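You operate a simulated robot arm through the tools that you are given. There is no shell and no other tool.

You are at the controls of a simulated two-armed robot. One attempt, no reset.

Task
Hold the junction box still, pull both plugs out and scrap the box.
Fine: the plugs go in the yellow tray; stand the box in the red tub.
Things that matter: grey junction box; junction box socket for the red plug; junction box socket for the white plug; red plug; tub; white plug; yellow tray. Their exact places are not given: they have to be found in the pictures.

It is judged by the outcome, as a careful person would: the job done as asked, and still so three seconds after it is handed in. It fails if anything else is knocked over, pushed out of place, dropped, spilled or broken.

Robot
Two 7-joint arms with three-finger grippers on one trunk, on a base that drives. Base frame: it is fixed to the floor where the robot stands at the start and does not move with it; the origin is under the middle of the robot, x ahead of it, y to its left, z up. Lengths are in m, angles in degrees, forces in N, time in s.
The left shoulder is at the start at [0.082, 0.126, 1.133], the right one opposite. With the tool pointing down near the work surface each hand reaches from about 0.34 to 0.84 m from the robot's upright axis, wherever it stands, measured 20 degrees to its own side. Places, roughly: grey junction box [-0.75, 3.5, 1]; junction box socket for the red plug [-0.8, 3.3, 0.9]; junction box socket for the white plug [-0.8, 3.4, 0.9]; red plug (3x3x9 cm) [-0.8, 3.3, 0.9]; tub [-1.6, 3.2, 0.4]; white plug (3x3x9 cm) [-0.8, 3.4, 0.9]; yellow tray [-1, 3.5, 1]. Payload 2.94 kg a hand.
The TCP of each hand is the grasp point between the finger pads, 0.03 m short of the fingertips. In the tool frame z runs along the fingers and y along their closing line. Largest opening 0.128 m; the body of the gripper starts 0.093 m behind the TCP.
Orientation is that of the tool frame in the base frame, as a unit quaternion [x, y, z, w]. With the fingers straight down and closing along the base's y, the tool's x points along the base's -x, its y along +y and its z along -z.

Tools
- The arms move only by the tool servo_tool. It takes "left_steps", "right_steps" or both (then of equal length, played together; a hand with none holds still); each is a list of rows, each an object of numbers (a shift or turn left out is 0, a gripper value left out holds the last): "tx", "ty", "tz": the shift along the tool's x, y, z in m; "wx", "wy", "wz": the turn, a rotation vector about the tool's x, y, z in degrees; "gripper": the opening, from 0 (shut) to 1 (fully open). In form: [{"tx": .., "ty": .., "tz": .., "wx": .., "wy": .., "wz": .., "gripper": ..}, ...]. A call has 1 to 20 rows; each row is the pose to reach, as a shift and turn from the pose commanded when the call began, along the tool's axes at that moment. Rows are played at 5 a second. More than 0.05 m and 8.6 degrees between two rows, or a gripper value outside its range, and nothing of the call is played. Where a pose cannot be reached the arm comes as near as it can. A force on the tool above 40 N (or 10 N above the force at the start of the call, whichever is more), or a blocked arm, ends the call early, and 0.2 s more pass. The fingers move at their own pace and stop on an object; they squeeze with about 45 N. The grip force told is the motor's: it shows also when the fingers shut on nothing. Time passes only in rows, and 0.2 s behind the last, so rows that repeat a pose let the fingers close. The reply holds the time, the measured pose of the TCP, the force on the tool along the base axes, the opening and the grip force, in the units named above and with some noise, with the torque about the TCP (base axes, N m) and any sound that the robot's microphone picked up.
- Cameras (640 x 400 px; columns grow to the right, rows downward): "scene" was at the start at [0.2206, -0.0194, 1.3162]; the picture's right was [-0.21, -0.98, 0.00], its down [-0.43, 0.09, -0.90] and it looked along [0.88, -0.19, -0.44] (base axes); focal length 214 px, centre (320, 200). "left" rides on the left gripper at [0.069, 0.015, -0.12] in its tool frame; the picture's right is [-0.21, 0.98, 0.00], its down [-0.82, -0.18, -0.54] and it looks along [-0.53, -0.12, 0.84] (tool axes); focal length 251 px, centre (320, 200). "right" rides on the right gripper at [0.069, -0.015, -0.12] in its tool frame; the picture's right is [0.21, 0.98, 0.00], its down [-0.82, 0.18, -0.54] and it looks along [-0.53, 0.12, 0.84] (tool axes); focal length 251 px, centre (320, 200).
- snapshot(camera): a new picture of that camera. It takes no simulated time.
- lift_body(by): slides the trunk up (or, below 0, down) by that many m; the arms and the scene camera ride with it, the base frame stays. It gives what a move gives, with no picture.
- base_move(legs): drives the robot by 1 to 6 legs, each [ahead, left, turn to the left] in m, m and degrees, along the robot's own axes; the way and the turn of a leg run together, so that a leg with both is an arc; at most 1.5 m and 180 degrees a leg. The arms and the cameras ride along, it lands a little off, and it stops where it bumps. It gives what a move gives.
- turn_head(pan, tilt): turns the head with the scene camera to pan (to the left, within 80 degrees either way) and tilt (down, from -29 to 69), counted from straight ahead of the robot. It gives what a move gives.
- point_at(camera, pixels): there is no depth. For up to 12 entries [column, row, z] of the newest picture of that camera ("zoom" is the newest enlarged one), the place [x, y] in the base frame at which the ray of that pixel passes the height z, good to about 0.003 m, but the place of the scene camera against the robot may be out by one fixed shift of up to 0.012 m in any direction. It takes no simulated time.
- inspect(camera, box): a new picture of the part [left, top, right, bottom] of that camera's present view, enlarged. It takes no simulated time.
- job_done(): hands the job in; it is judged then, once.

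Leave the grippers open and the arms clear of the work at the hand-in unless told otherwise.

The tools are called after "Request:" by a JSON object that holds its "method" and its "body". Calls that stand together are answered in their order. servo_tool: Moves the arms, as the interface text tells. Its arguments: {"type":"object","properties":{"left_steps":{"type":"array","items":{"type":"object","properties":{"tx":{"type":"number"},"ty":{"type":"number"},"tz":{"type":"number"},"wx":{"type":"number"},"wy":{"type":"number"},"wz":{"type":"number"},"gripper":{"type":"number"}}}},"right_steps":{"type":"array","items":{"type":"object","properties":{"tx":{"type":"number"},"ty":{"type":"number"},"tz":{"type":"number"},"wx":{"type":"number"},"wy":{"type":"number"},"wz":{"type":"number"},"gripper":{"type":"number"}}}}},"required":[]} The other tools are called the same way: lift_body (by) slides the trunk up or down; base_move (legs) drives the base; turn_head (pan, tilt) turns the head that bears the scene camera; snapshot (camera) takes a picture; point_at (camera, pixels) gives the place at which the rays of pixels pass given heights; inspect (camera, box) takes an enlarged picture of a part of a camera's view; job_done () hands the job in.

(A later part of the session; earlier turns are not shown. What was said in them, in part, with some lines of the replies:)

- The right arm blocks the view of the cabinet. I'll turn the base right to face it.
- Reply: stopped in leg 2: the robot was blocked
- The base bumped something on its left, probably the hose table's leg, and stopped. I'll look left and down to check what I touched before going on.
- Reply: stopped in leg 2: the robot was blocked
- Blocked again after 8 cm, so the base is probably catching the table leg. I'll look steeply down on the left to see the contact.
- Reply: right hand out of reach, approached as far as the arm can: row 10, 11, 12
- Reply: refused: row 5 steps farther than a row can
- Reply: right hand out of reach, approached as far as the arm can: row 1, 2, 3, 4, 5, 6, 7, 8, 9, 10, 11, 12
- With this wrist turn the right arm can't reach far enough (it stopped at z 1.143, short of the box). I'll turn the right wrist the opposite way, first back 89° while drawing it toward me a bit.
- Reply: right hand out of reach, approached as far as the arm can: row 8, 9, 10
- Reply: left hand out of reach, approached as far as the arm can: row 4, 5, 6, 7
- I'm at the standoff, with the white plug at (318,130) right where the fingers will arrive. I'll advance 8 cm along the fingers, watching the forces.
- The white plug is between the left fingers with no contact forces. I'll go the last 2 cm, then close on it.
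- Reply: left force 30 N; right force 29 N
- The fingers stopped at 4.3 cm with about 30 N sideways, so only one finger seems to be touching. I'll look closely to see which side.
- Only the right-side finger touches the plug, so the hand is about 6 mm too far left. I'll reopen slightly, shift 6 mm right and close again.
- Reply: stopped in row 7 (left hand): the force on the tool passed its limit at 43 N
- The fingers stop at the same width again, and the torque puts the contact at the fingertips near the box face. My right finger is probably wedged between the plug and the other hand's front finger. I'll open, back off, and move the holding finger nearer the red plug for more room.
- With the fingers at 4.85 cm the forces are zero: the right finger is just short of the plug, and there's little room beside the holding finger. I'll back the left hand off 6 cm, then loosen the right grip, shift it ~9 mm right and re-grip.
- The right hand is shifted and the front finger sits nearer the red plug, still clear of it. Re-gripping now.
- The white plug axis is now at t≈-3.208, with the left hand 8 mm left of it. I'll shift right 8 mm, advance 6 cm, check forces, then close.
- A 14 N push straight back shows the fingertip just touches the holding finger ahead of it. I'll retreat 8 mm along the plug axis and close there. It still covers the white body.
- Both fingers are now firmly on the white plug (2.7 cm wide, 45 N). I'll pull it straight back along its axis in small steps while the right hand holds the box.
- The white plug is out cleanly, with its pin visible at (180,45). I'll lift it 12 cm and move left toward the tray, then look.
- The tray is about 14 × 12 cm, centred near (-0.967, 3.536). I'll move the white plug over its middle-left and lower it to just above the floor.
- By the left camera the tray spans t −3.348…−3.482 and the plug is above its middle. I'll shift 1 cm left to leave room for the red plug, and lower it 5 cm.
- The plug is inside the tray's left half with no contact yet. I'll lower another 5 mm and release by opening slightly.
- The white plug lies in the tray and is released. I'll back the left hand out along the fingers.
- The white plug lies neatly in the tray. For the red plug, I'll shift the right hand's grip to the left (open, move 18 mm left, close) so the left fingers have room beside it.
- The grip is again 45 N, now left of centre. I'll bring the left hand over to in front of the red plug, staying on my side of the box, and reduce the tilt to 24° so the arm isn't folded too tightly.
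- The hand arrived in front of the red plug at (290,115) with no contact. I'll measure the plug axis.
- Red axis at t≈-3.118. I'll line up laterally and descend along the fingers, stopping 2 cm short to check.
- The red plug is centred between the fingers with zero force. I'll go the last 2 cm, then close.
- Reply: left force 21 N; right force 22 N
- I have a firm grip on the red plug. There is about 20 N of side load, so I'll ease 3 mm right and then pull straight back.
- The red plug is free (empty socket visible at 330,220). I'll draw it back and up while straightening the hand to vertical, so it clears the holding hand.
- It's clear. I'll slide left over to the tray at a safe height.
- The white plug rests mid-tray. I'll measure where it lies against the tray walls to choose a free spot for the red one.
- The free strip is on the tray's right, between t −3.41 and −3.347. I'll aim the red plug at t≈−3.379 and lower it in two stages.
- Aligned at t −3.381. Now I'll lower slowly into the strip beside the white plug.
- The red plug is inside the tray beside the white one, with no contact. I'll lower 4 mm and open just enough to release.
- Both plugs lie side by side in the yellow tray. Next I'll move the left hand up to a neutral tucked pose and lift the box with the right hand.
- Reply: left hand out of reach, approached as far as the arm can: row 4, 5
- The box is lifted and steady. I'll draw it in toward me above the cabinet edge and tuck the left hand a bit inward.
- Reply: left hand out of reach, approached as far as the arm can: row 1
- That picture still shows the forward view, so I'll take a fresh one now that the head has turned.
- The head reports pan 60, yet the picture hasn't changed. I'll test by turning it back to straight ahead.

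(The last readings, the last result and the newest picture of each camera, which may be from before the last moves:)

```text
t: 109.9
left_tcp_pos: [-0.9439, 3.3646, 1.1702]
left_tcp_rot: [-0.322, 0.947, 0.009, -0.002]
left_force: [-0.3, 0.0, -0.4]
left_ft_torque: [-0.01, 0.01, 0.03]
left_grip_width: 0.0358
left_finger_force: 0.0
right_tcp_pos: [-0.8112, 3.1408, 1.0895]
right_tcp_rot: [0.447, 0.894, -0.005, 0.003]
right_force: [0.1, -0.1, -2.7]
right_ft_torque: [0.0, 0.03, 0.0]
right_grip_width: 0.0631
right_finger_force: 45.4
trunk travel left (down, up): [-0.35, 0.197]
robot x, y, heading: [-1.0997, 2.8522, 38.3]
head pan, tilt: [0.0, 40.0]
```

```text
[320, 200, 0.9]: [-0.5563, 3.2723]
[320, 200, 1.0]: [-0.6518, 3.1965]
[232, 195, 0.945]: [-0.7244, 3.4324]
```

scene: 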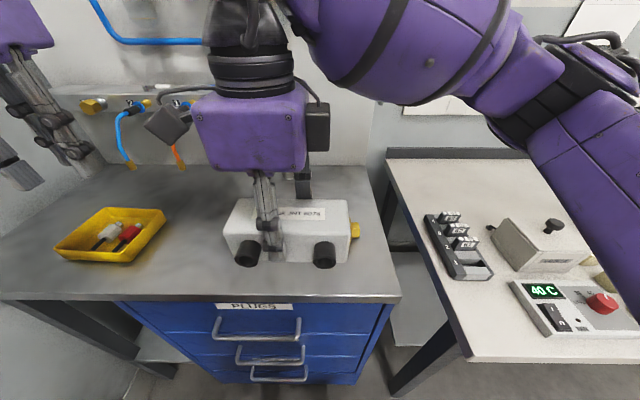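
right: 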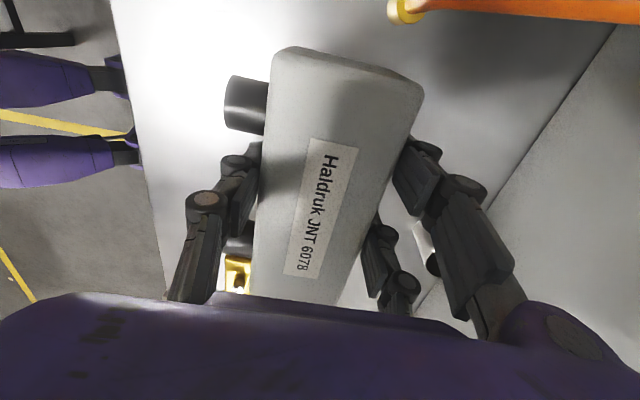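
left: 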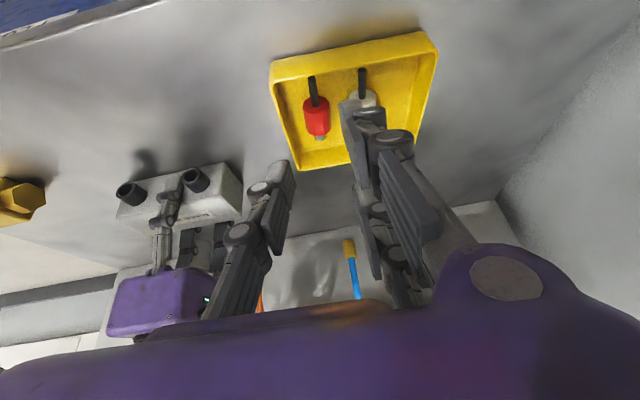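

The head works; at large left pan it seems limited by the raised left arm. I'll tuck both hands closer to the body, then turn the base 90° left to face the tub.

Request:
{"method": "servo_tool", "body": {"left_steps": [{"tx": 0.02, "ty": -0.015}, {"tx": 0.045, "ty": -0.035}, {"tx": 0.07, "ty": -0.055}, {"tx": 0.07, "ty": -0.055}], "right_steps": [{"tx": -0.03}, {"tx": -0.06}, {"tx": -0.07}, {"tx": -0.07}]}}

Request:
{"method": "base_move", "body": {"legs": [[0, 0, 45]]}}

Request:
{"method": "turn_head", "body": {"pan": 30, "tilt": 45}}

Request:
{"method": "snapshot", "body": {"camera": "scene"}}

```text
t: 110.9
left_tcp_pos: [-0.967, 3.2762, 1.1674]
left_tcp_rot: [-0.322, 0.947, 0.009, -0.003]
left_force: [-0.9, 0.3, 0.0]
left_ft_torque: [-0.04, 0.01, 0.0]
left_grip_width: 0.036
left_finger_force: 0.1
right_tcp_pos: [-0.7678, 3.0853, 1.092]
right_tcp_rot: [0.446, 0.895, -0.005, 0.003]
right_force: [-1.0, 0.6, -3.8]
right_ft_torque: [0.03, 0.02, -0.01]
right_grip_width: 0.0634
right_finger_force: 44.9
trunk travel left (down, up): [-0.35, 0.197]
robot x, y, heading: [-1.0981, 2.8558, 38.3]
head pan, tilt: [0.0, 40.0]
```

```text
t: 113.4
left_tcp_pos: [-1.3057, 3.2431, 1.1676]
left_tcp_rot: [-0.661, 0.75, 0.007, -0.006]
left_force: [-0.3, 0.9, 0.4]
left_ft_torque: [-0.01, -0.03, 0.0]
left_grip_width: 0.036
left_finger_force: 0.0
right_tcp_pos: [-1.0329, 3.2502, 1.0927]
right_tcp_rot: [0.068, 0.998, -0.003, 0.005]
right_force: [0.0, 0.6, -3.1]
right_ft_torque: [-0.01, 0.01, -0.01]
right_grip_width: 0.0633
right_finger_force: 44.7
trunk travel left (down, up): [-0.35, 0.197]
robot x, y, heading: [-1.0981, 2.8519, 83.7]
head pan, tilt: [0.0, 40.0]
```

```text
t: 114.3
left_tcp_pos: [-1.3064, 3.2438, 1.1663]
left_tcp_rot: [-0.662, 0.75, 0.008, -0.005]
left_force: [0.2, 0.5, -0.3]
left_ft_torque: [0.02, 0.03, -0.01]
left_grip_width: 0.0358
left_finger_force: 0.2
right_tcp_pos: [-1.0332, 3.2497, 1.0919]
right_tcp_rot: [0.067, 0.998, -0.003, 0.005]
right_force: [-0.1, 0.1, -3.6]
right_ft_torque: [0.0, 0.06, 0.02]
right_grip_width: 0.0634
right_finger_force: 44.9
trunk travel left (down, up): [-0.35, 0.197]
robot x, y, heading: [-1.102, 2.8545, 83.1]
head pan, tilt: [30.0, 45.0]
```

```text
taken
```

scene: 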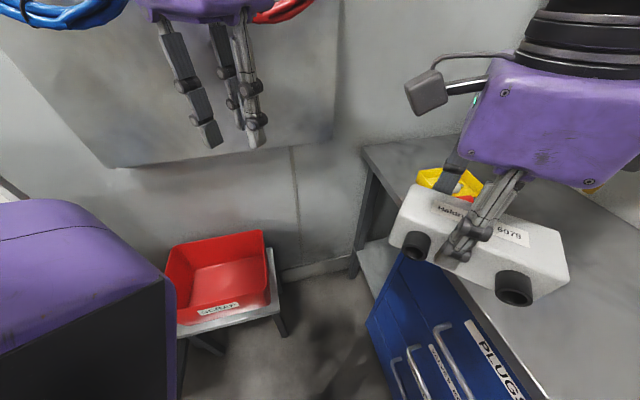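

The tub is visible at (225,285). I'll finish the turn to face it squarely.

Request:
{"method": "base_move", "body": {"legs": [[0, 0, 44.5]]}}

Request:
{"method": "turn_head", "body": {"pan": 0, "tilt": 55}}

Request:
{"method": "snapshot", "body": {"camera": "scene"}}

Request:
{"method": "snapshot", "body": {"camera": "right"}}

Request:
{"method": "snapshot", "body": {"camera": "left"}}

```text
t: 116.8
left_tcp_pos: [-1.521, 2.9846, 1.1668]
left_tcp_rot: [0.897, -0.442, -0.005, 0.008]
left_force: [0.0, -1.0, 0.2]
left_ft_torque: [-0.02, 0.0, 0.01]
left_grip_width: 0.0359
left_finger_force: 0.1
right_tcp_pos: [-1.3307, 3.1815, 1.0912]
right_tcp_rot: [-0.316, 0.949, -0.001, 0.006]
right_force: [0.2, -0.6, -3.6]
right_ft_torque: [-0.04, 0.03, 0.01]
right_grip_width: 0.0637
right_finger_force: 45.3
trunk travel left (down, up): [-0.35, 0.197]
robot x, y, heading: [-1.0978, 2.8491, 128.0]
head pan, tilt: [30.0, 45.0]
```

```text
t: 117.7
left_tcp_pos: [-1.5198, 2.9847, 1.1673]
left_tcp_rot: [0.897, -0.443, -0.005, 0.008]
left_force: [0.9, 0.1, -0.8]
left_ft_torque: [-0.01, 0.01, 0.01]
left_grip_width: 0.0357
left_finger_force: 0.0
right_tcp_pos: [-1.3306, 3.1807, 1.092]
right_tcp_rot: [-0.316, 0.949, -0.001, 0.006]
right_force: [0.2, 0.5, -2.9]
right_ft_torque: [-0.03, 0.01, 0.0]
right_grip_width: 0.0635
right_finger_force: 45.2
trunk travel left (down, up): [-0.35, 0.197]
robot x, y, heading: [-1.0955, 2.8534, 128.0]
head pan, tilt: [0.0, 55.0]
```

```text
taken
```

scene: 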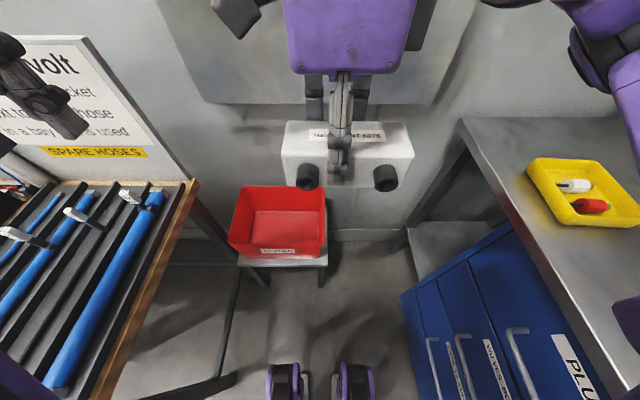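

```text
taken
```

right: 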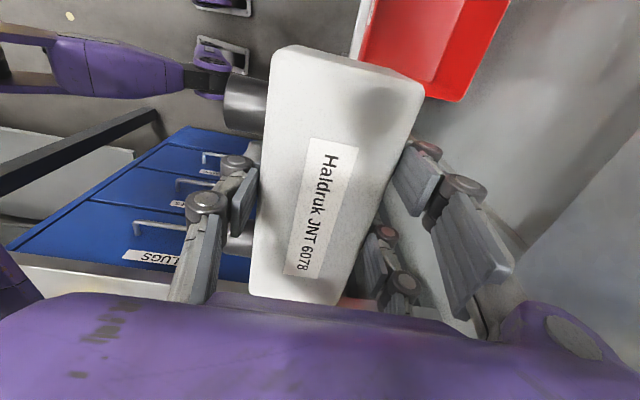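

```text
taken
```

left: 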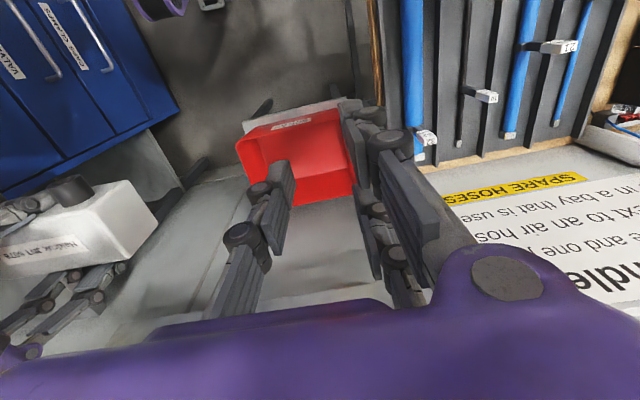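

I'm now facing the tub at (278,220). I'll zoom with both cameras to triangulate the tub rim and floor.

Request:
{"method": "inspect", "body": {"camera": "scene", "box": [210, 170, 350, 290]}}

Request:
{"method": "point_at", "body": {"camera": "scene", "pixels": [[241, 188, 0.55], [241, 188, 0.6], [326, 188, 0.55], [228, 252, 0.55], [324, 253, 0.55], [324, 253, 0.6], [254, 213, 0.42], [318, 210, 0.42]]}}

Request:
{"method": "inspect", "body": {"camera": "left", "box": [200, 80, 420, 220]}}

```text
3.33 times, centred on (280, 230) of scene
```

zoom: 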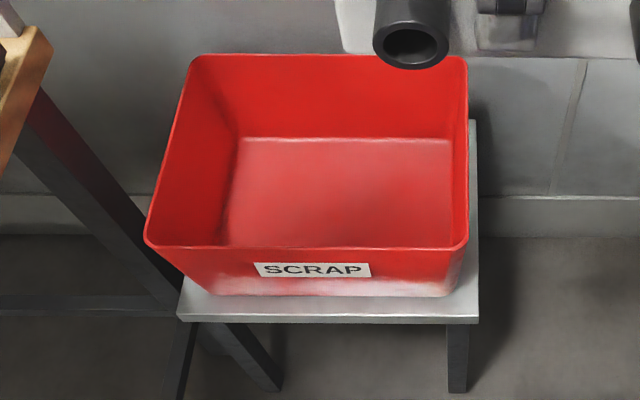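

```text
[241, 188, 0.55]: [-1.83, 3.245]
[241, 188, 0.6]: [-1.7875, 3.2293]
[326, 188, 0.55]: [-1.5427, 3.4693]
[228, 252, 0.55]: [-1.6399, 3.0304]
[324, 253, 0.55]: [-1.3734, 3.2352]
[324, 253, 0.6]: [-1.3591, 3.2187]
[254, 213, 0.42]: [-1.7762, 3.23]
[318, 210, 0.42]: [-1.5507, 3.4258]
```

```text
2.86 times, centred on (310, 150) of left
```

zoom: 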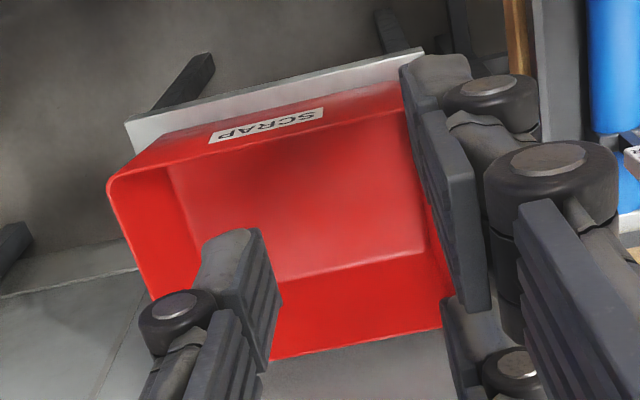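

Request:
{"method": "point_at", "body": {"camera": "zoom", "pixels": [[109, 185, 0.5], [109, 185, 0.55], [109, 185, 0.6], [442, 328, 0.5], [442, 328, 0.55], [442, 328, 0.6], [405, 108, 0.55], [420, 252, 0.42], [128, 130, 0.4], [212, 143, 0.5], [322, 113, 0.5]]}}

Request:
{"method": "point_at", "body": {"camera": "scene", "pixels": [[322, 250, 0.5], [241, 188, 0.5], [228, 252, 0.5], [263, 258, 0.5], [297, 257, 0.5], [320, 266, 0.4], [238, 256, 0.4]]}}

```text
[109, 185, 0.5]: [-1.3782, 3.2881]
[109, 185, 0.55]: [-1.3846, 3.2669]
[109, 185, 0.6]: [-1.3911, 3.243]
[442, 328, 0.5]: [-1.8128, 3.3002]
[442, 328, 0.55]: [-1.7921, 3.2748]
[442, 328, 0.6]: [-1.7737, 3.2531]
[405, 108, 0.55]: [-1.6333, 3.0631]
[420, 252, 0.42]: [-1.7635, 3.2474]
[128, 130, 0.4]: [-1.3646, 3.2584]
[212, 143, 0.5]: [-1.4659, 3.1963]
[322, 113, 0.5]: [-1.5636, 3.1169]
```

```text
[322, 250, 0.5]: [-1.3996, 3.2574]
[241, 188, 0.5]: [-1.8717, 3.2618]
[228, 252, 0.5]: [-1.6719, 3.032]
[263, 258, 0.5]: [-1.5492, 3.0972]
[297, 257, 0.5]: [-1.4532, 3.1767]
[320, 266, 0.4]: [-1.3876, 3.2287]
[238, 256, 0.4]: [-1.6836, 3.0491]
```

The two cameras disagree on the tub edges, so I'll take a second left-camera view after moving that hand 10 cm forward.

Request:
{"method": "servo_tool", "body": {"left_steps": [{"tx": -0.03}, {"tx": -0.07}, {"tx": -0.1}, {"tx": -0.1}]}}

Request:
{"method": "inspect", "body": {"camera": "left", "box": [180, 0, 460, 190]}}

```text
t: 118.7
left_tcp_pos: [-1.5836, 3.0639, 1.1663]
left_tcp_rot: [0.897, -0.443, -0.006, 0.008]
left_force: [-0.3, 0.2, 0.3]
left_ft_torque: [0.02, 0.04, 0.01]
left_grip_width: 0.0359
left_finger_force: 0.0
right_tcp_pos: [-1.3306, 3.1806, 1.0927]
right_tcp_rot: [-0.315, 0.949, -0.001, 0.006]
right_force: [0.0, 0.1, -3.2]
right_ft_torque: [0.03, 0.06, 0.0]
right_grip_width: 0.0634
right_finger_force: 45.3
trunk travel left (down, up): [-0.35, 0.197]
robot x, y, heading: [-1.0966, 2.8502, 127.8]
head pan, tilt: [0.0, 55.0]
```

```text
2.11 times, centred on (320, 95) of left
```

zoom: 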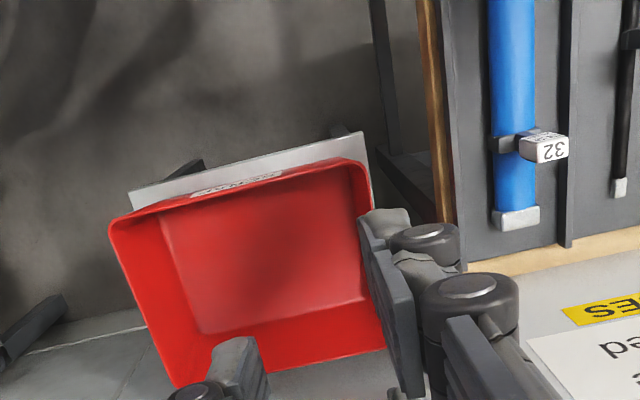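

Request:
{"method": "point_at", "body": {"camera": "zoom", "pixels": [[110, 222, 0.5], [110, 222, 0.55], [110, 222, 0.6], [363, 163, 0.55], [385, 345, 0.55], [178, 388, 0.55], [203, 333, 0.42], [360, 297, 0.42], [160, 215, 0.42], [345, 170, 0.42], [130, 192, 0.4], [360, 135, 0.4]]}}

```text
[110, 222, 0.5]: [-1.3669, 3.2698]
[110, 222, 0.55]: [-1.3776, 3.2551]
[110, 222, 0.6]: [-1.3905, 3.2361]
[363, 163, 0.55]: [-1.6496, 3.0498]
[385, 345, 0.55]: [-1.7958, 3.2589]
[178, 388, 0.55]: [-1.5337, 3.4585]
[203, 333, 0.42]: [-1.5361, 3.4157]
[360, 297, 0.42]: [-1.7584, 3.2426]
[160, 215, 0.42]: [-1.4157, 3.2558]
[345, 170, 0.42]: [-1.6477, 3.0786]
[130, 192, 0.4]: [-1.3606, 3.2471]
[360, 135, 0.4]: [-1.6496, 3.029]
```

The tub centre comes out near (-1.59, 3.245). Before lowering anything I want to see how close my left elbow is to the hose table.

Request:
{"method": "turn_head", "body": {"pan": 60, "tilt": 45}}

Request:
{"method": "snapshot", "body": {"camera": "scene"}}

Request:
{"method": "turn_head", "body": {"pan": 30, "tilt": 60}}

Request:
{"method": "snapshot", "body": {"camera": "scene"}}

```text
t: 120.0
left_tcp_pos: [-1.5827, 3.0638, 1.1662]
left_tcp_rot: [0.896, -0.443, -0.005, 0.008]
left_force: [-0.2, -0.3, -0.1]
left_ft_torque: [0.02, -0.04, -0.01]
left_grip_width: 0.0356
left_finger_force: 0.1
right_tcp_pos: [-1.33, 3.1818, 1.0919]
right_tcp_rot: [-0.316, 0.949, -0.001, 0.006]
right_force: [0.0, 0.7, -3.1]
right_ft_torque: [-0.03, 0.03, -0.01]
right_grip_width: 0.0635
right_finger_force: 44.7
trunk travel left (down, up): [-0.35, 0.197]
robot x, y, heading: [-1.099, 2.8518, 128.0]
head pan, tilt: [60.0, 45.0]
```

```text
taken
```

scene: 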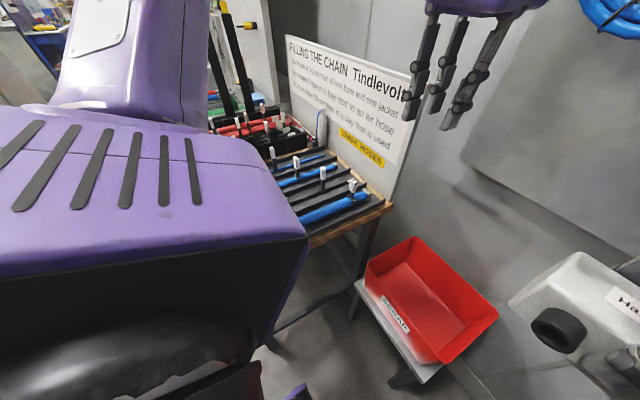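

```text
t: 121.0
left_tcp_pos: [-1.5839, 3.0632, 1.1662]
left_tcp_rot: [0.896, -0.443, -0.007, 0.008]
left_force: [0.5, 0.3, -0.4]
left_ft_torque: [-0.02, 0.0, 0.03]
left_grip_width: 0.0359
left_finger_force: 0.0
right_tcp_pos: [-1.3304, 3.1816, 1.0917]
right_tcp_rot: [-0.316, 0.949, -0.002, 0.005]
right_force: [0.8, -0.7, -2.6]
right_ft_torque: [-0.01, 0.05, -0.01]
right_grip_width: 0.0635
right_finger_force: 45.0
trunk travel left (down, up): [-0.35, 0.197]
robot x, y, heading: [-1.0967, 2.8499, 128.1]
head pan, tilt: [30.0, 60.0]
```

```text
taken
```

scene: 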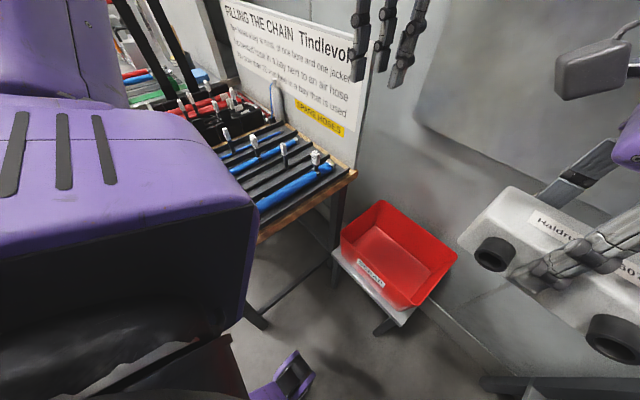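

The left arm is raised well clear of the rack. I'll retract the left hand 11 cm, drive ahead 10 cm toward the tub, and lower the trunk 12 cm.

Request:
{"method": "servo_tool", "body": {"left_steps": [{"tx": 0.04}, {"tx": 0.08}, {"tx": 0.11}, {"tx": 0.11}]}}

Request:
{"method": "base_move", "body": {"legs": [[0.1, 0, 0]]}}

Request:
{"method": "lift_body", "body": {"by": -0.12}}

Request:
{"method": "turn_head", "body": {"pan": 0, "tilt": 60}}

Request:
{"method": "snapshot", "body": {"camera": "scene"}}

Request:
{"method": "snapshot", "body": {"camera": "left"}}

```text
t: 122.0
left_tcp_pos: [-1.5148, 2.9732, 1.1673]
left_tcp_rot: [0.896, -0.443, -0.004, 0.008]
left_force: [0.2, -0.2, -0.7]
left_ft_torque: [-0.04, -0.01, 0.03]
left_grip_width: 0.0359
left_finger_force: 0.1
right_tcp_pos: [-1.3301, 3.1823, 1.092]
right_tcp_rot: [-0.316, 0.949, -0.001, 0.006]
right_force: [0.1, 0.7, -3.2]
right_ft_torque: [-0.03, 0.03, -0.01]
right_grip_width: 0.0634
right_finger_force: 45.5
trunk travel left (down, up): [-0.35, 0.197]
robot x, y, heading: [-1.0971, 2.853, 128.3]
head pan, tilt: [30.0, 60.0]
```

```text
t: 123.1
left_tcp_pos: [-1.5766, 3.053, 1.1671]
left_tcp_rot: [0.896, -0.443, -0.005, 0.008]
left_force: [0.0, 0.7, 0.7]
left_ft_torque: [-0.03, -0.03, 0.0]
left_grip_width: 0.0355
left_finger_force: 0.0
right_tcp_pos: [-1.3916, 3.2602, 1.0912]
right_tcp_rot: [-0.315, 0.949, -0.001, 0.006]
right_force: [0.2, 0.2, -3.2]
right_ft_torque: [-0.04, 0.02, -0.03]
right_grip_width: 0.0634
right_finger_force: 45.2
trunk travel left (down, up): [-0.35, 0.197]
robot x, y, heading: [-1.1575, 2.9324, 128.0]
head pan, tilt: [30.0, 60.0]
```

```text
t: 124.6
left_tcp_pos: [-1.5761, 3.0523, 1.0472]
left_tcp_rot: [0.896, -0.443, -0.006, 0.008]
left_force: [0.4, 0.5, 0.0]
left_ft_torque: [0.01, 0.0, 0.01]
left_grip_width: 0.0359
left_finger_force: 0.0
right_tcp_pos: [-1.3914, 3.2597, 0.9722]
right_tcp_rot: [-0.315, 0.949, -0.002, 0.005]
right_force: [0.3, 0.2, -2.5]
right_ft_torque: [-0.05, 0.02, 0.03]
right_grip_width: 0.0633
right_finger_force: 45.6
trunk travel left (down, up): [-0.23, 0.317]
robot x, y, heading: [-1.1639, 2.9277, 127.8]
head pan, tilt: [30.0, 60.0]
```

```text
t: 125.5
left_tcp_pos: [-1.5762, 3.052, 1.0472]
left_tcp_rot: [0.896, -0.443, -0.006, 0.009]
left_force: [0.4, 0.1, 0.1]
left_ft_torque: [-0.03, 0.01, 0.02]
left_grip_width: 0.0359
left_finger_force: 0.1
right_tcp_pos: [-1.3921, 3.2593, 0.9728]
right_tcp_rot: [-0.316, 0.949, -0.001, 0.005]
right_force: [0.1, -0.3, -3.2]
right_ft_torque: [-0.03, 0.03, 0.03]
right_grip_width: 0.0632
right_finger_force: 44.6
trunk travel left (down, up): [-0.23, 0.317]
robot x, y, heading: [-1.1628, 2.9288, 127.9]
head pan, tilt: [0.0, 60.0]
```

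```text
taken
```

scene: 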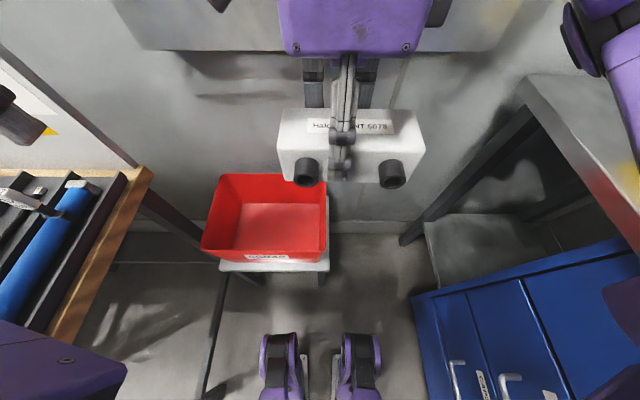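

```text
taken
```

left: 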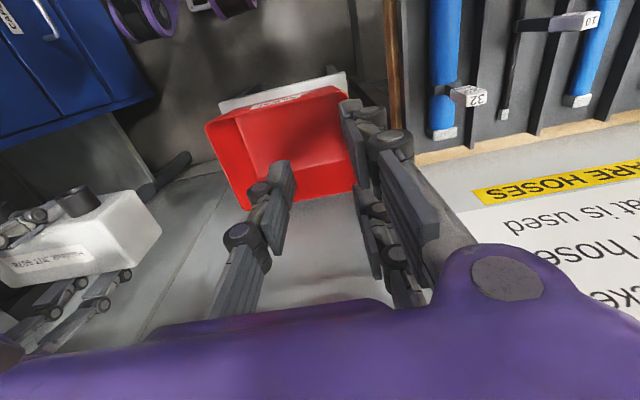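

Now closer and lower. I'll re-measure the tub with the left camera from this height.

Request:
{"method": "inspect", "body": {"camera": "left", "box": [180, 50, 400, 230]}}

```text
2.22 times, centred on (290, 140) of left
```

zoom: 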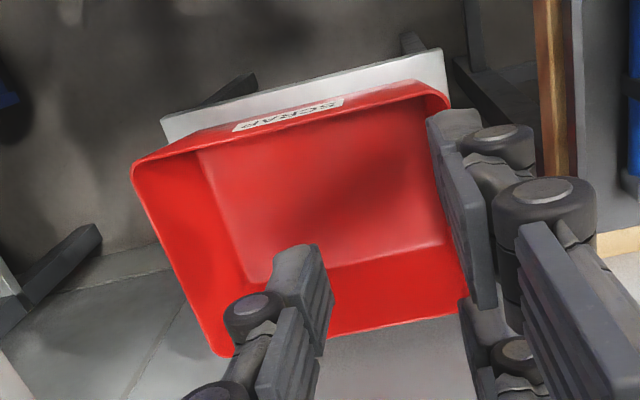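

Request:
{"method": "point_at", "body": {"camera": "zoom", "pixels": [[133, 168, 0.5], [133, 168, 0.55], [133, 168, 0.6], [448, 95, 0.55], [225, 355, 0.55], [270, 283, 0.42], [443, 243, 0.42], [200, 150, 0.42], [163, 118, 0.4], [163, 118, 0.36], [440, 52, 0.4]]}}

```text
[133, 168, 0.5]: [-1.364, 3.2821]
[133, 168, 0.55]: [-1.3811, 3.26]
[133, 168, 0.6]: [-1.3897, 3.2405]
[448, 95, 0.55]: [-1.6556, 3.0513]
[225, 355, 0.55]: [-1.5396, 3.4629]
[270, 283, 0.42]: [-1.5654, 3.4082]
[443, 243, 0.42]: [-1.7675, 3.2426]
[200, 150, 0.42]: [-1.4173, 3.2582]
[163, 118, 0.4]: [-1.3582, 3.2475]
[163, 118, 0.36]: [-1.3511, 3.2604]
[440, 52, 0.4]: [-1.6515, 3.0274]
```

The estimates agree: tub centre ≈(-1.59, 3.246), rim about 0.57 and stool about 0.40. I'll carry the box over the tub at the current height.

Request:
{"method": "servo_tool", "body": {"right_steps": [{"tx": 0.0, "ty": 0.04}, {"tx": 0.02, "ty": 0.08}, {"tx": 0.055, "ty": 0.1078}, {"tx": 0.1, "ty": 0.1078}, {"tx": 0.145, "ty": 0.1078}, {"tx": 0.1785, "ty": 0.1078}, {"tx": 0.1785, "ty": 0.1078}]}}

Request:
{"method": "snapshot", "body": {"camera": "scene"}}

Request:
{"method": "snapshot", "body": {"camera": "right"}}

Request:
{"method": "snapshot", "body": {"camera": "left"}}

```text
t: 127.2
left_tcp_pos: [-1.575, 3.0529, 1.0477]
left_tcp_rot: [0.897, -0.443, -0.006, 0.008]
left_force: [-0.2, 1.1, 0.5]
left_ft_torque: [0.02, -0.04, -0.02]
left_grip_width: 0.0358
left_finger_force: 0.2
right_tcp_pos: [-1.5989, 3.2405, 0.9697]
right_tcp_rot: [-0.316, 0.949, -0.002, 0.007]
right_force: [0.7, 0.8, -2.5]
right_ft_torque: [-0.06, 0.03, 0.02]
right_grip_width: 0.0633
right_finger_force: 45.0
trunk travel left (down, up): [-0.23, 0.317]
robot x, y, heading: [-1.1603, 2.9298, 128.1]
head pan, tilt: [0.0, 60.0]
```

```text
taken
```

scene: 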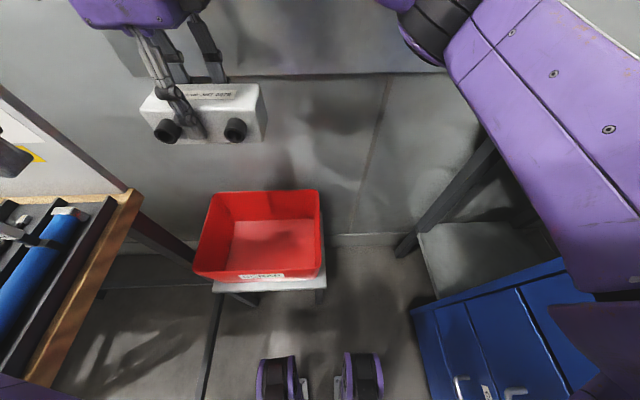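

```text
taken
```

right: 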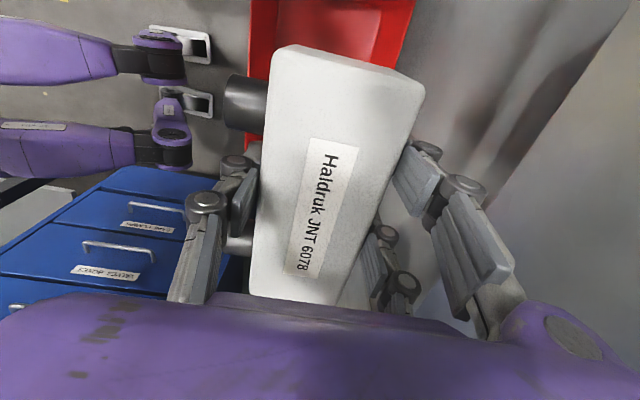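

```text
taken
```

left: 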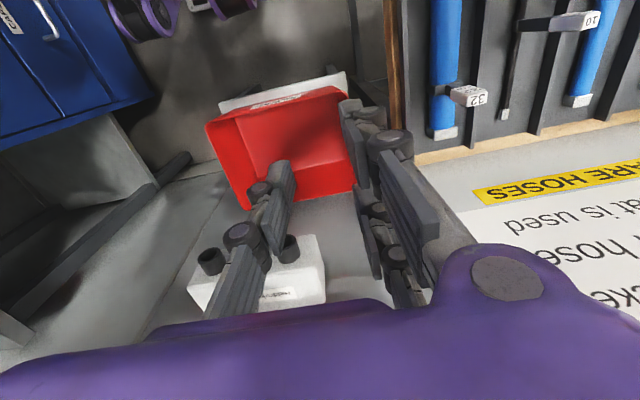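

The box is over the tub. Before lowering, I'll look right to check the right elbow against the cabinet and tray.

Request:
{"method": "turn_head", "body": {"pan": -50, "tilt": 45}}

Request:
{"method": "snapshot", "body": {"camera": "scene"}}

```text
t: 128.3
left_tcp_pos: [-1.5761, 3.0526, 1.0463]
left_tcp_rot: [0.897, -0.443, -0.006, 0.008]
left_force: [-0.1, -1.2, -0.4]
left_ft_torque: [-0.04, -0.03, -0.01]
left_grip_width: 0.0358
left_finger_force: 0.0
right_tcp_pos: [-1.5981, 3.2395, 0.9699]
right_tcp_rot: [-0.315, 0.949, -0.002, 0.006]
right_force: [0.1, -0.5, -3.6]
right_ft_torque: [-0.02, 0.03, 0.0]
right_grip_width: 0.0635
right_finger_force: 44.8
trunk travel left (down, up): [-0.23, 0.317]
robot x, y, heading: [-1.1618, 2.9328, 128.1]
head pan, tilt: [-50.0, 45.0]
```

```text
taken
```

scene: 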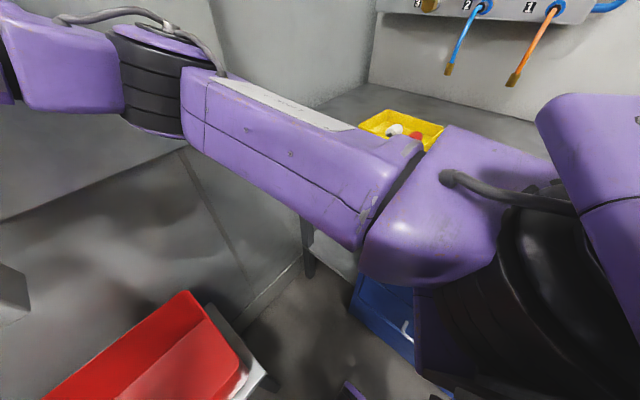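

The elbow is in the open space between me and the cabinet, clear of the tray. I'll look back at the tub and lower the box to just above the rim.

Request:
{"method": "turn_head", "body": {"pan": 15, "tilt": 55}}

Request:
{"method": "servo_tool", "body": {"right_steps": [{"tz": 0.045}, {"tz": 0.09}, {"tz": 0.135}, {"tz": 0.18}, {"tz": 0.225}, {"tz": 0.27}, {"tz": 0.3}, {"tz": 0.3}]}}

Request:
{"method": "snapshot", "body": {"camera": "scene"}}

Request:
{"method": "snapshot", "body": {"camera": "left"}}

Request:
{"method": "snapshot", "body": {"camera": "right"}}

```text
t: 129.7
left_tcp_pos: [-1.5773, 3.0519, 1.0471]
left_tcp_rot: [0.896, -0.443, -0.005, 0.008]
left_force: [-0.5, 0.2, 0.5]
left_ft_torque: [0.01, 0.01, -0.02]
left_grip_width: 0.0357
left_finger_force: 0.1
right_tcp_pos: [-1.5978, 3.2404, 0.9709]
right_tcp_rot: [-0.315, 0.949, -0.001, 0.006]
right_force: [0.6, 0.9, -2.7]
right_ft_torque: [-0.07, 0.04, 0.02]
right_grip_width: 0.0636
right_finger_force: 45.1
trunk travel left (down, up): [-0.23, 0.317]
robot x, y, heading: [-1.1574, 2.9302, 128.0]
head pan, tilt: [15.0, 55.0]
```

```text
t: 131.5
left_tcp_pos: [-1.5767, 3.0524, 1.0469]
left_tcp_rot: [0.897, -0.443, -0.005, 0.008]
left_force: [0.4, 0.7, 0.4]
left_ft_torque: [0.0, 0.0, 0.04]
left_grip_width: 0.0359
left_finger_force: 0.0
right_tcp_pos: [-1.5949, 3.2378, 0.6689]
right_tcp_rot: [-0.315, 0.949, -0.001, 0.005]
right_force: [0.6, -0.4, -2.4]
right_ft_torque: [-0.04, 0.01, 0.0]
right_grip_width: 0.0635
right_finger_force: 44.6
trunk travel left (down, up): [-0.23, 0.317]
robot x, y, heading: [-1.1551, 2.9278, 128.0]
head pan, tilt: [15.0, 55.0]
```

```text
taken
```

scene: 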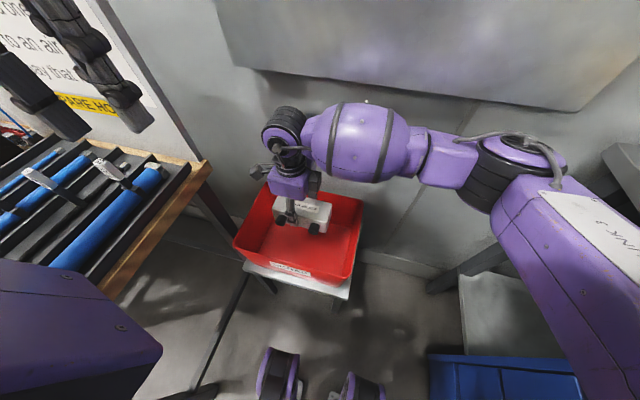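

```text
taken
```

left: 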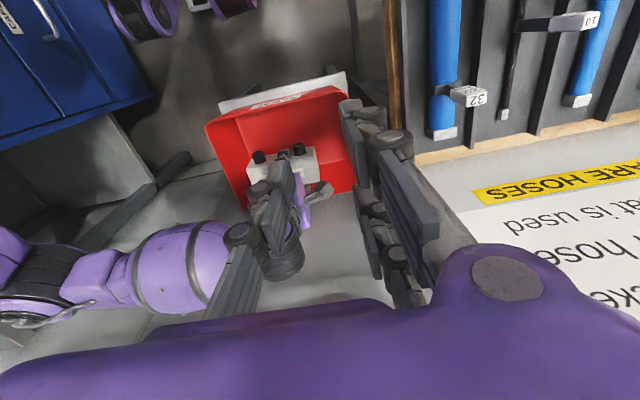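

```text
taken
```

right: 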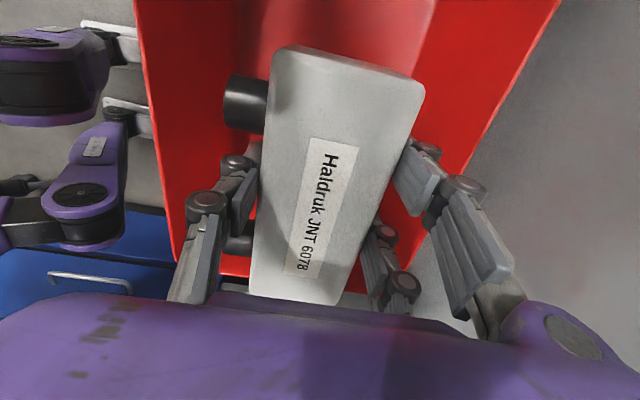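

The box is centred over the tub with margins of about 9 cm at the sides. I'll lower it inside to TCP z≈0.50.

Request:
{"method": "servo_tool", "body": {"right_steps": [{"tz": 0.04, "ty": 0.008}, {"tz": 0.08, "ty": 0.008}, {"tz": 0.115, "ty": 0.008}, {"tz": 0.145, "ty": 0.008}, {"tz": 0.165, "ty": 0.008}, {"tz": 0.165, "ty": 0.008}]}}

Request:
{"method": "inspect", "body": {"camera": "scene", "box": [210, 130, 390, 300]}}

Request:
{"method": "snapshot", "body": {"camera": "right"}}

```text
t: 132.9
left_tcp_pos: [-1.5759, 3.0528, 1.0476]
left_tcp_rot: [0.896, -0.444, -0.005, 0.008]
left_force: [0.6, -0.1, 0.5]
left_ft_torque: [0.02, 0.01, 0.02]
left_grip_width: 0.0358
left_finger_force: 0.0
right_tcp_pos: [-1.5987, 3.2464, 0.5037]
right_tcp_rot: [-0.315, 0.949, -0.001, 0.006]
right_force: [0.7, -0.5, -2.7]
right_ft_torque: [-0.03, 0.06, -0.02]
right_grip_width: 0.0635
right_finger_force: 45.3
trunk travel left (down, up): [-0.23, 0.317]
robot x, y, heading: [-1.1584, 2.9327, 128.1]
head pan, tilt: [15.0, 55.0]
```

```text
2.35 times, centred on (300, 215) of scene
```

zoom: 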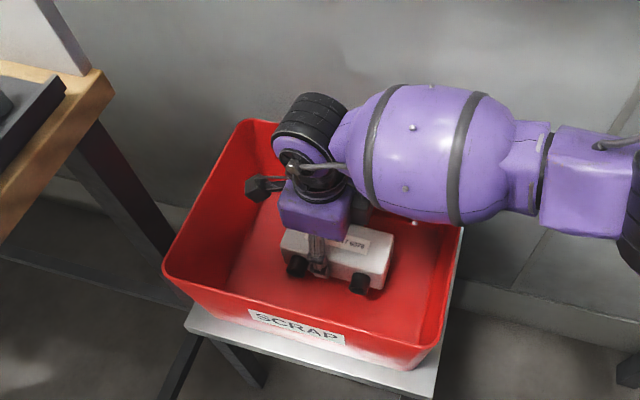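

```text
taken
```

right: 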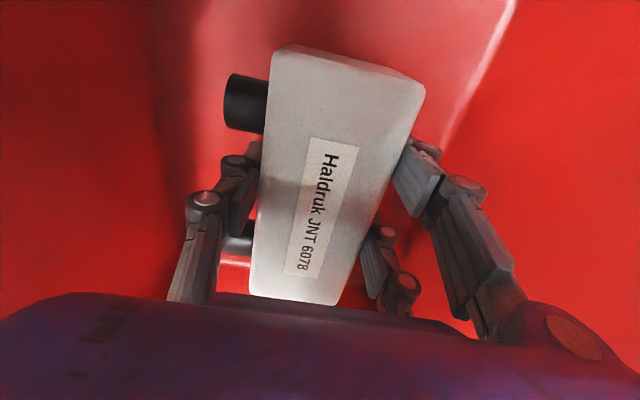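

The box hangs inside the tub, not touching yet. I'll lower it slowly in small steps, watching for floor contact.

Request:
{"method": "servo_tool", "body": {"right_steps": [{"tz": 0.006}, {"tz": 0.012}, {"tz": 0.018}, {"tz": 0.024}, {"tz": 0.03}, {"tz": 0.03}]}}

```text
t: 134.1
left_tcp_pos: [-1.5753, 3.0526, 1.048]
left_tcp_rot: [0.896, -0.443, -0.006, 0.008]
left_force: [0.1, 1.2, 0.3]
left_ft_torque: [0.0, -0.02, 0.02]
left_grip_width: 0.0359
left_finger_force: 0.1
right_tcp_pos: [-1.6005, 3.2457, 0.4805]
right_tcp_rot: [-0.315, 0.949, -0.001, 0.004]
right_force: [8.8, -1.0, 22.7]
right_ft_torque: [0.27, 0.07, -0.15]
right_grip_width: 0.0633
right_finger_force: 44.6
trunk travel left (down, up): [-0.23, 0.317]
robot x, y, heading: [-1.1564, 2.9302, 128.0]
head pan, tilt: [15.0, 55.0]
stopped in row 6 (right hand): the force on the tool passed its limit at 41 N (the readings are from after the stop); the commanded pose is now the measured one
```

The tool met 41 N upward, likely the floor contact (box bottom about z 0.443). I'll verify visually before releasing.

Request:
{"method": "inspect", "body": {"camera": "scene", "box": [230, 150, 370, 280]}}

Request:
{"method": "snapshot", "body": {"camera": "right"}}

Request:
{"method": "inspect", "body": {"camera": "left", "box": [180, 60, 400, 300]}}

```text
3.08 times, centred on (300, 215) of scene
```

zoom: 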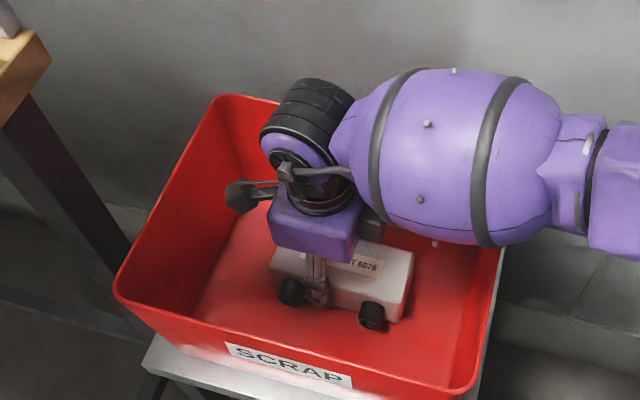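

```text
taken
```

right: 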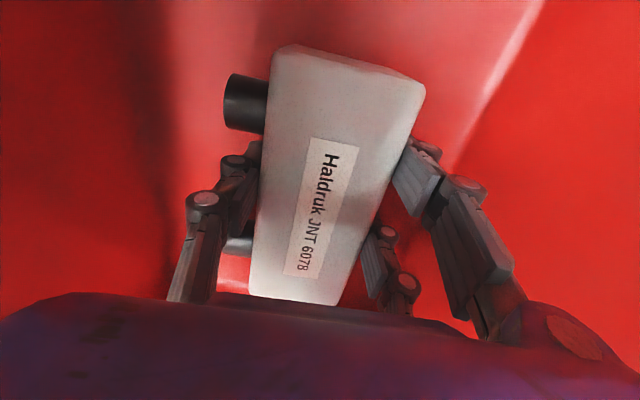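

```text
1.67 times, centred on (290, 180) of left
```

zoom: 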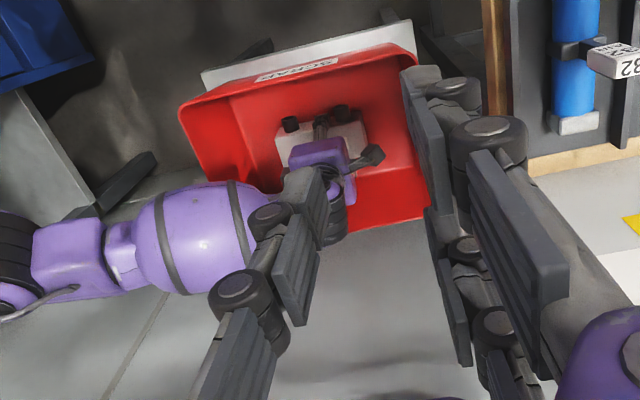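

The force is on the tool itself, and the box sits level at the tub floor. I'll release by opening the fingers moderately.

Request:
{"method": "servo_tool", "body": {"right_steps": [{"tz": -0.001}, {"tz": -0.001, "gripper": 0.6}, {"tz": -0.001, "gripper": 0.72}, {"tz": -0.001, "gripper": 0.72}]}}

Request:
{"method": "snapshot", "body": {"camera": "right"}}

```text
t: 135.1
left_tcp_pos: [-1.5767, 3.052, 1.0469]
left_tcp_rot: [0.897, -0.443, -0.006, 0.008]
left_force: [0.1, -0.1, 0.1]
left_ft_torque: [0.01, 0.03, -0.03]
left_grip_width: 0.0359
left_finger_force: 0.0
right_tcp_pos: [-1.6, 3.2464, 0.4797]
right_tcp_rot: [-0.314, 0.949, 0.0, 0.005]
right_force: [0.0, -0.2, -0.4]
right_ft_torque: [-0.02, -0.01, 0.0]
right_grip_width: 0.0923
right_finger_force: 0.1
trunk travel left (down, up): [-0.23, 0.317]
robot x, y, heading: [-1.1586, 2.9301, 127.9]
head pan, tilt: [15.0, 55.0]
```

```text
taken
```

right: 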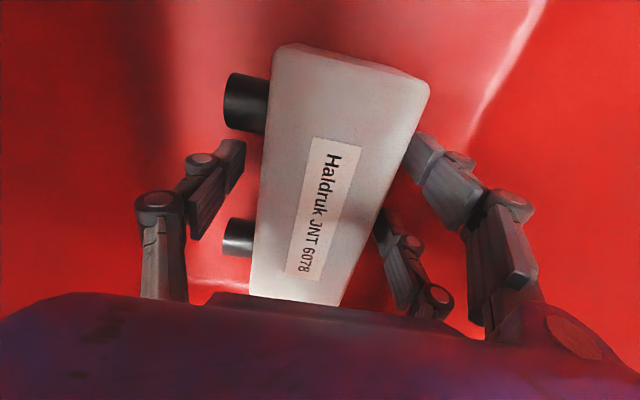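

The box stands freely in the tub and the fingers are clear of it. I'll raise the right hand straight up.

Request:
{"method": "servo_tool", "body": {"right_steps": [{"tz": -0.02}, {"tz": -0.05}, {"tz": -0.09}, {"tz": -0.135}, {"tz": -0.18}, {"tz": -0.225}, {"tz": -0.27}, {"tz": -0.315}, {"tz": -0.36}, {"tz": -0.405}, {"tz": -0.45}, {"tz": -0.49}, {"tz": -0.49}]}}

Request:
{"method": "snapshot", "body": {"camera": "right"}}

Request:
{"method": "snapshot", "body": {"camera": "scene"}}

```text
t: 137.9
left_tcp_pos: [-1.5768, 3.0526, 1.0468]
left_tcp_rot: [0.896, -0.443, -0.004, 0.008]
left_force: [-0.4, -0.5, 0.1]
left_ft_torque: [-0.02, 0.04, 0.02]
left_grip_width: 0.0359
left_finger_force: 0.1
right_tcp_pos: [-1.6053, 3.2457, 0.9712]
right_tcp_rot: [-0.315, 0.949, -0.002, 0.005]
right_force: [0.4, 0.0, -0.2]
right_ft_torque: [0.07, 0.05, 0.0]
right_grip_width: 0.0923
right_finger_force: 0.0
trunk travel left (down, up): [-0.23, 0.317]
robot x, y, heading: [-1.1571, 2.9334, 127.9]
head pan, tilt: [15.0, 55.0]
```

```text
taken
```

right: 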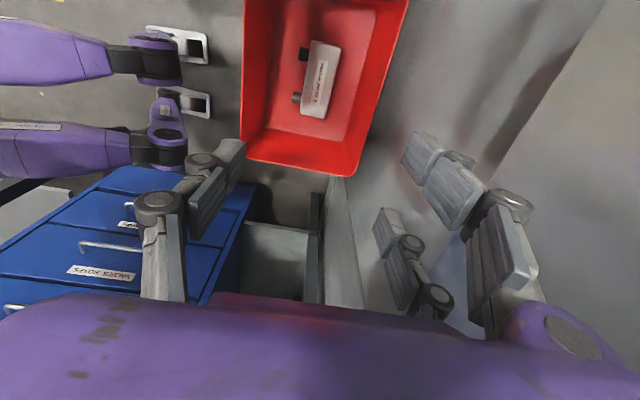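

```text
taken
```

scene: 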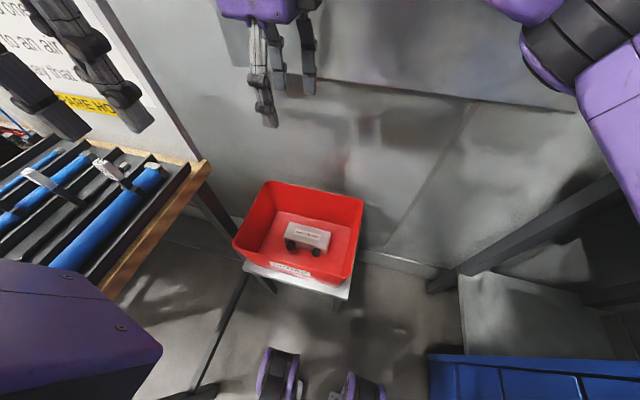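

The box stands upright, label up, in the tub. Next I'll draw the right hand back, raise the trunk, and open the left gripper once it is clear.

Request:
{"method": "servo_tool", "body": {"right_steps": [{"tx": -0.04}, {"tx": -0.08, "ty": -0.02}, {"tx": -0.12, "ty": -0.04}, {"tx": -0.16, "ty": -0.06}, {"tx": -0.19, "ty": -0.09}, {"tx": -0.19, "ty": -0.1}]}}

Request:
{"method": "lift_body", "body": {"by": 0.12}}

Request:
{"method": "base_move", "body": {"legs": [[-0.1, 0, 0]]}}

Request:
{"method": "servo_tool", "body": {"left_steps": [{"gripper": 1.0}, {"gripper": 1.0}, {"gripper": 1.0}, {"gripper": 1.0}], "right_steps": [{"gripper": 1.0}, {"gripper": 1.0}, {"gripper": 1.0}, {"gripper": 1.0}]}}

Request:
{"method": "turn_head", "body": {"pan": 0, "tilt": 50}}

Request:
{"method": "snapshot", "body": {"camera": "scene"}}

```text
t: 139.3
left_tcp_pos: [-1.5779, 3.0524, 1.0473]
left_tcp_rot: [0.896, -0.443, -0.004, 0.008]
left_force: [0.1, -0.2, -1.0]
left_ft_torque: [0.01, 0.0, -0.01]
left_grip_width: 0.0358
left_finger_force: 0.0
right_tcp_pos: [-1.3931, 3.278, 0.9697]
right_tcp_rot: [-0.315, 0.949, -0.002, 0.005]
right_force: [0.3, 0.0, 0.6]
right_ft_torque: [-0.02, 0.01, -0.01]
right_grip_width: 0.0919
right_finger_force: 0.1
trunk travel left (down, up): [-0.23, 0.317]
robot x, y, heading: [-1.1552, 2.9313, 127.9]
head pan, tilt: [15.0, 55.0]
```

```text
t: 140.8
left_tcp_pos: [-1.5753, 3.0518, 1.1665]
left_tcp_rot: [0.896, -0.443, -0.005, 0.009]
left_force: [-0.8, 0.4, -0.1]
left_ft_torque: [0.0, -0.02, 0.0]
left_grip_width: 0.036
left_finger_force: 0.0
right_tcp_pos: [-1.3957, 3.2794, 1.0919]
right_tcp_rot: [-0.316, 0.949, -0.001, 0.004]
right_force: [0.1, -0.2, -0.5]
right_ft_torque: [-0.02, -0.01, 0.0]
right_grip_width: 0.0921
right_finger_force: 0.0
trunk travel left (down, up): [-0.35, 0.197]
robot x, y, heading: [-1.1572, 2.9277, 127.7]
head pan, tilt: [15.0, 55.0]
```

```text
t: 142.0
left_tcp_pos: [-1.5143, 2.9742, 1.167]
left_tcp_rot: [0.897, -0.443, -0.005, 0.008]
left_force: [0.2, -0.7, 0.9]
left_ft_torque: [0.06, 0.04, 0.02]
left_grip_width: 0.0355
left_finger_force: 0.1
right_tcp_pos: [-1.3314, 3.2002, 1.0922]
right_tcp_rot: [-0.315, 0.949, -0.001, 0.005]
right_force: [0.1, -0.1, -0.2]
right_ft_torque: [-0.01, 0.01, 0.01]
right_grip_width: 0.0922
right_finger_force: 0.1
trunk travel left (down, up): [-0.35, 0.197]
robot x, y, heading: [-1.0973, 2.8518, 127.8]
head pan, tilt: [15.0, 55.0]
```

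```text
t: 143.0
left_tcp_pos: [-1.5147, 2.9742, 1.1683]
left_tcp_rot: [0.896, -0.443, -0.005, 0.009]
left_force: [-0.3, 0.3, 0.8]
left_ft_torque: [-0.01, 0.0, 0.0]
left_grip_width: 0.1282
left_finger_force: 0.0
right_tcp_pos: [-1.3316, 3.2009, 1.0916]
right_tcp_rot: [-0.316, 0.949, -0.001, 0.005]
right_force: [-0.3, -0.6, 0.1]
right_ft_torque: [-0.02, 0.0, -0.01]
right_grip_width: 0.1279
right_finger_force: 0.0
trunk travel left (down, up): [-0.35, 0.197]
robot x, y, heading: [-1.0958, 2.8494, 127.9]
head pan, tilt: [15.0, 55.0]
```

```text
t: 143.8
left_tcp_pos: [-1.5133, 2.974, 1.1672]
left_tcp_rot: [0.896, -0.443, -0.005, 0.008]
left_force: [-0.1, -0.3, 0.3]
left_ft_torque: [0.01, 0.01, -0.01]
left_grip_width: 0.1279
left_finger_force: 0.1
right_tcp_pos: [-1.3304, 3.2006, 1.0919]
right_tcp_rot: [-0.316, 0.949, -0.002, 0.005]
right_force: [-0.2, -0.9, 0.6]
right_ft_torque: [-0.01, 0.0, 0.0]
right_grip_width: 0.1278
right_finger_force: 0.0
trunk travel left (down, up): [-0.35, 0.197]
robot x, y, heading: [-1.0962, 2.8512, 128.1]
head pan, tilt: [0.0, 50.0]
```

```text
taken
```

scene: 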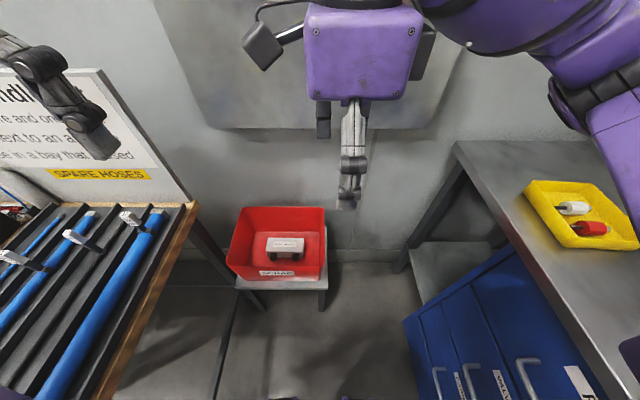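

The box stands in the tub and both plugs are in the tray. I'll do a final close check of the tub and the cabinet top.

Request:
{"method": "inspect", "body": {"camera": "scene", "box": [215, 190, 345, 310]}}

Request:
{"method": "turn_head", "body": {"pan": -60, "tilt": 35}}

Request:
{"method": "snapshot", "body": {"camera": "scene"}}

```text
3.33 times, centred on (280, 250) of scene
```

zoom: 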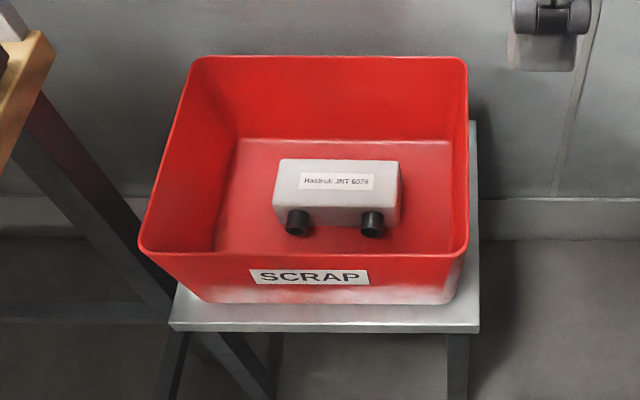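

```text
t: 145.1
left_tcp_pos: [-1.5153, 2.9736, 1.1666]
left_tcp_rot: [0.896, -0.443, -0.004, 0.008]
left_force: [-0.6, 0.9, 0.2]
left_ft_torque: [0.0, 0.01, -0.02]
left_grip_width: 0.1281
left_finger_force: 0.1
right_tcp_pos: [-1.3314, 3.2007, 1.0917]
right_tcp_rot: [-0.316, 0.949, -0.001, 0.006]
right_force: [0.0, -0.3, 0.5]
right_ft_torque: [0.0, 0.0, -0.07]
right_grip_width: 0.1278
right_finger_force: 0.1
trunk travel left (down, up): [-0.35, 0.197]
robot x, y, heading: [-1.0972, 2.8507, 128.0]
head pan, tilt: [-60.0, 35.0]
```

```text
taken
```

scene: 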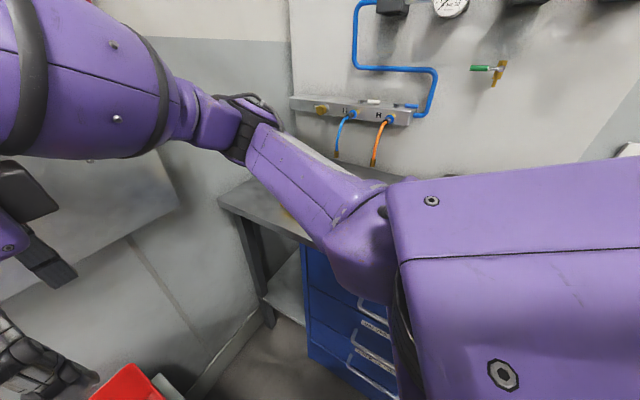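

The box stands level in the tub, both plugs lie in the yellow tray, the grippers are open and the arms touch nothing. I'm handing the job in.

Request:
{"method": "job_done", "body": {}}

```text
The job is handed in.
```

The job is handed in: both plugs are out and lying side by side in the yellow tray. The junction box stands upright, label up, in the red SCRAP tub. Both grippers are open and the arms are clear of the work.

- **Base bumps:** on the way in, the base bumped the hose table's leg twice, and each time it stopped by itself. Nothing looked displaced afterwards.
- **White plug grip:** the first two tries to grip the white plug caught on the holding finger. I reset the hold and the plug then pulled out cleanly; the box may have shifted a few millimetres on the cabinet while I did that.
- **Setting the box down:** it touched the tub floor with about 41 N before I released it. It sits level in my last picture of the tub.

My last view of the cabinet top was partly blocked by the right arm. I last saw the steel cup and brass valve undisturbed just before carrying the box to the tub.
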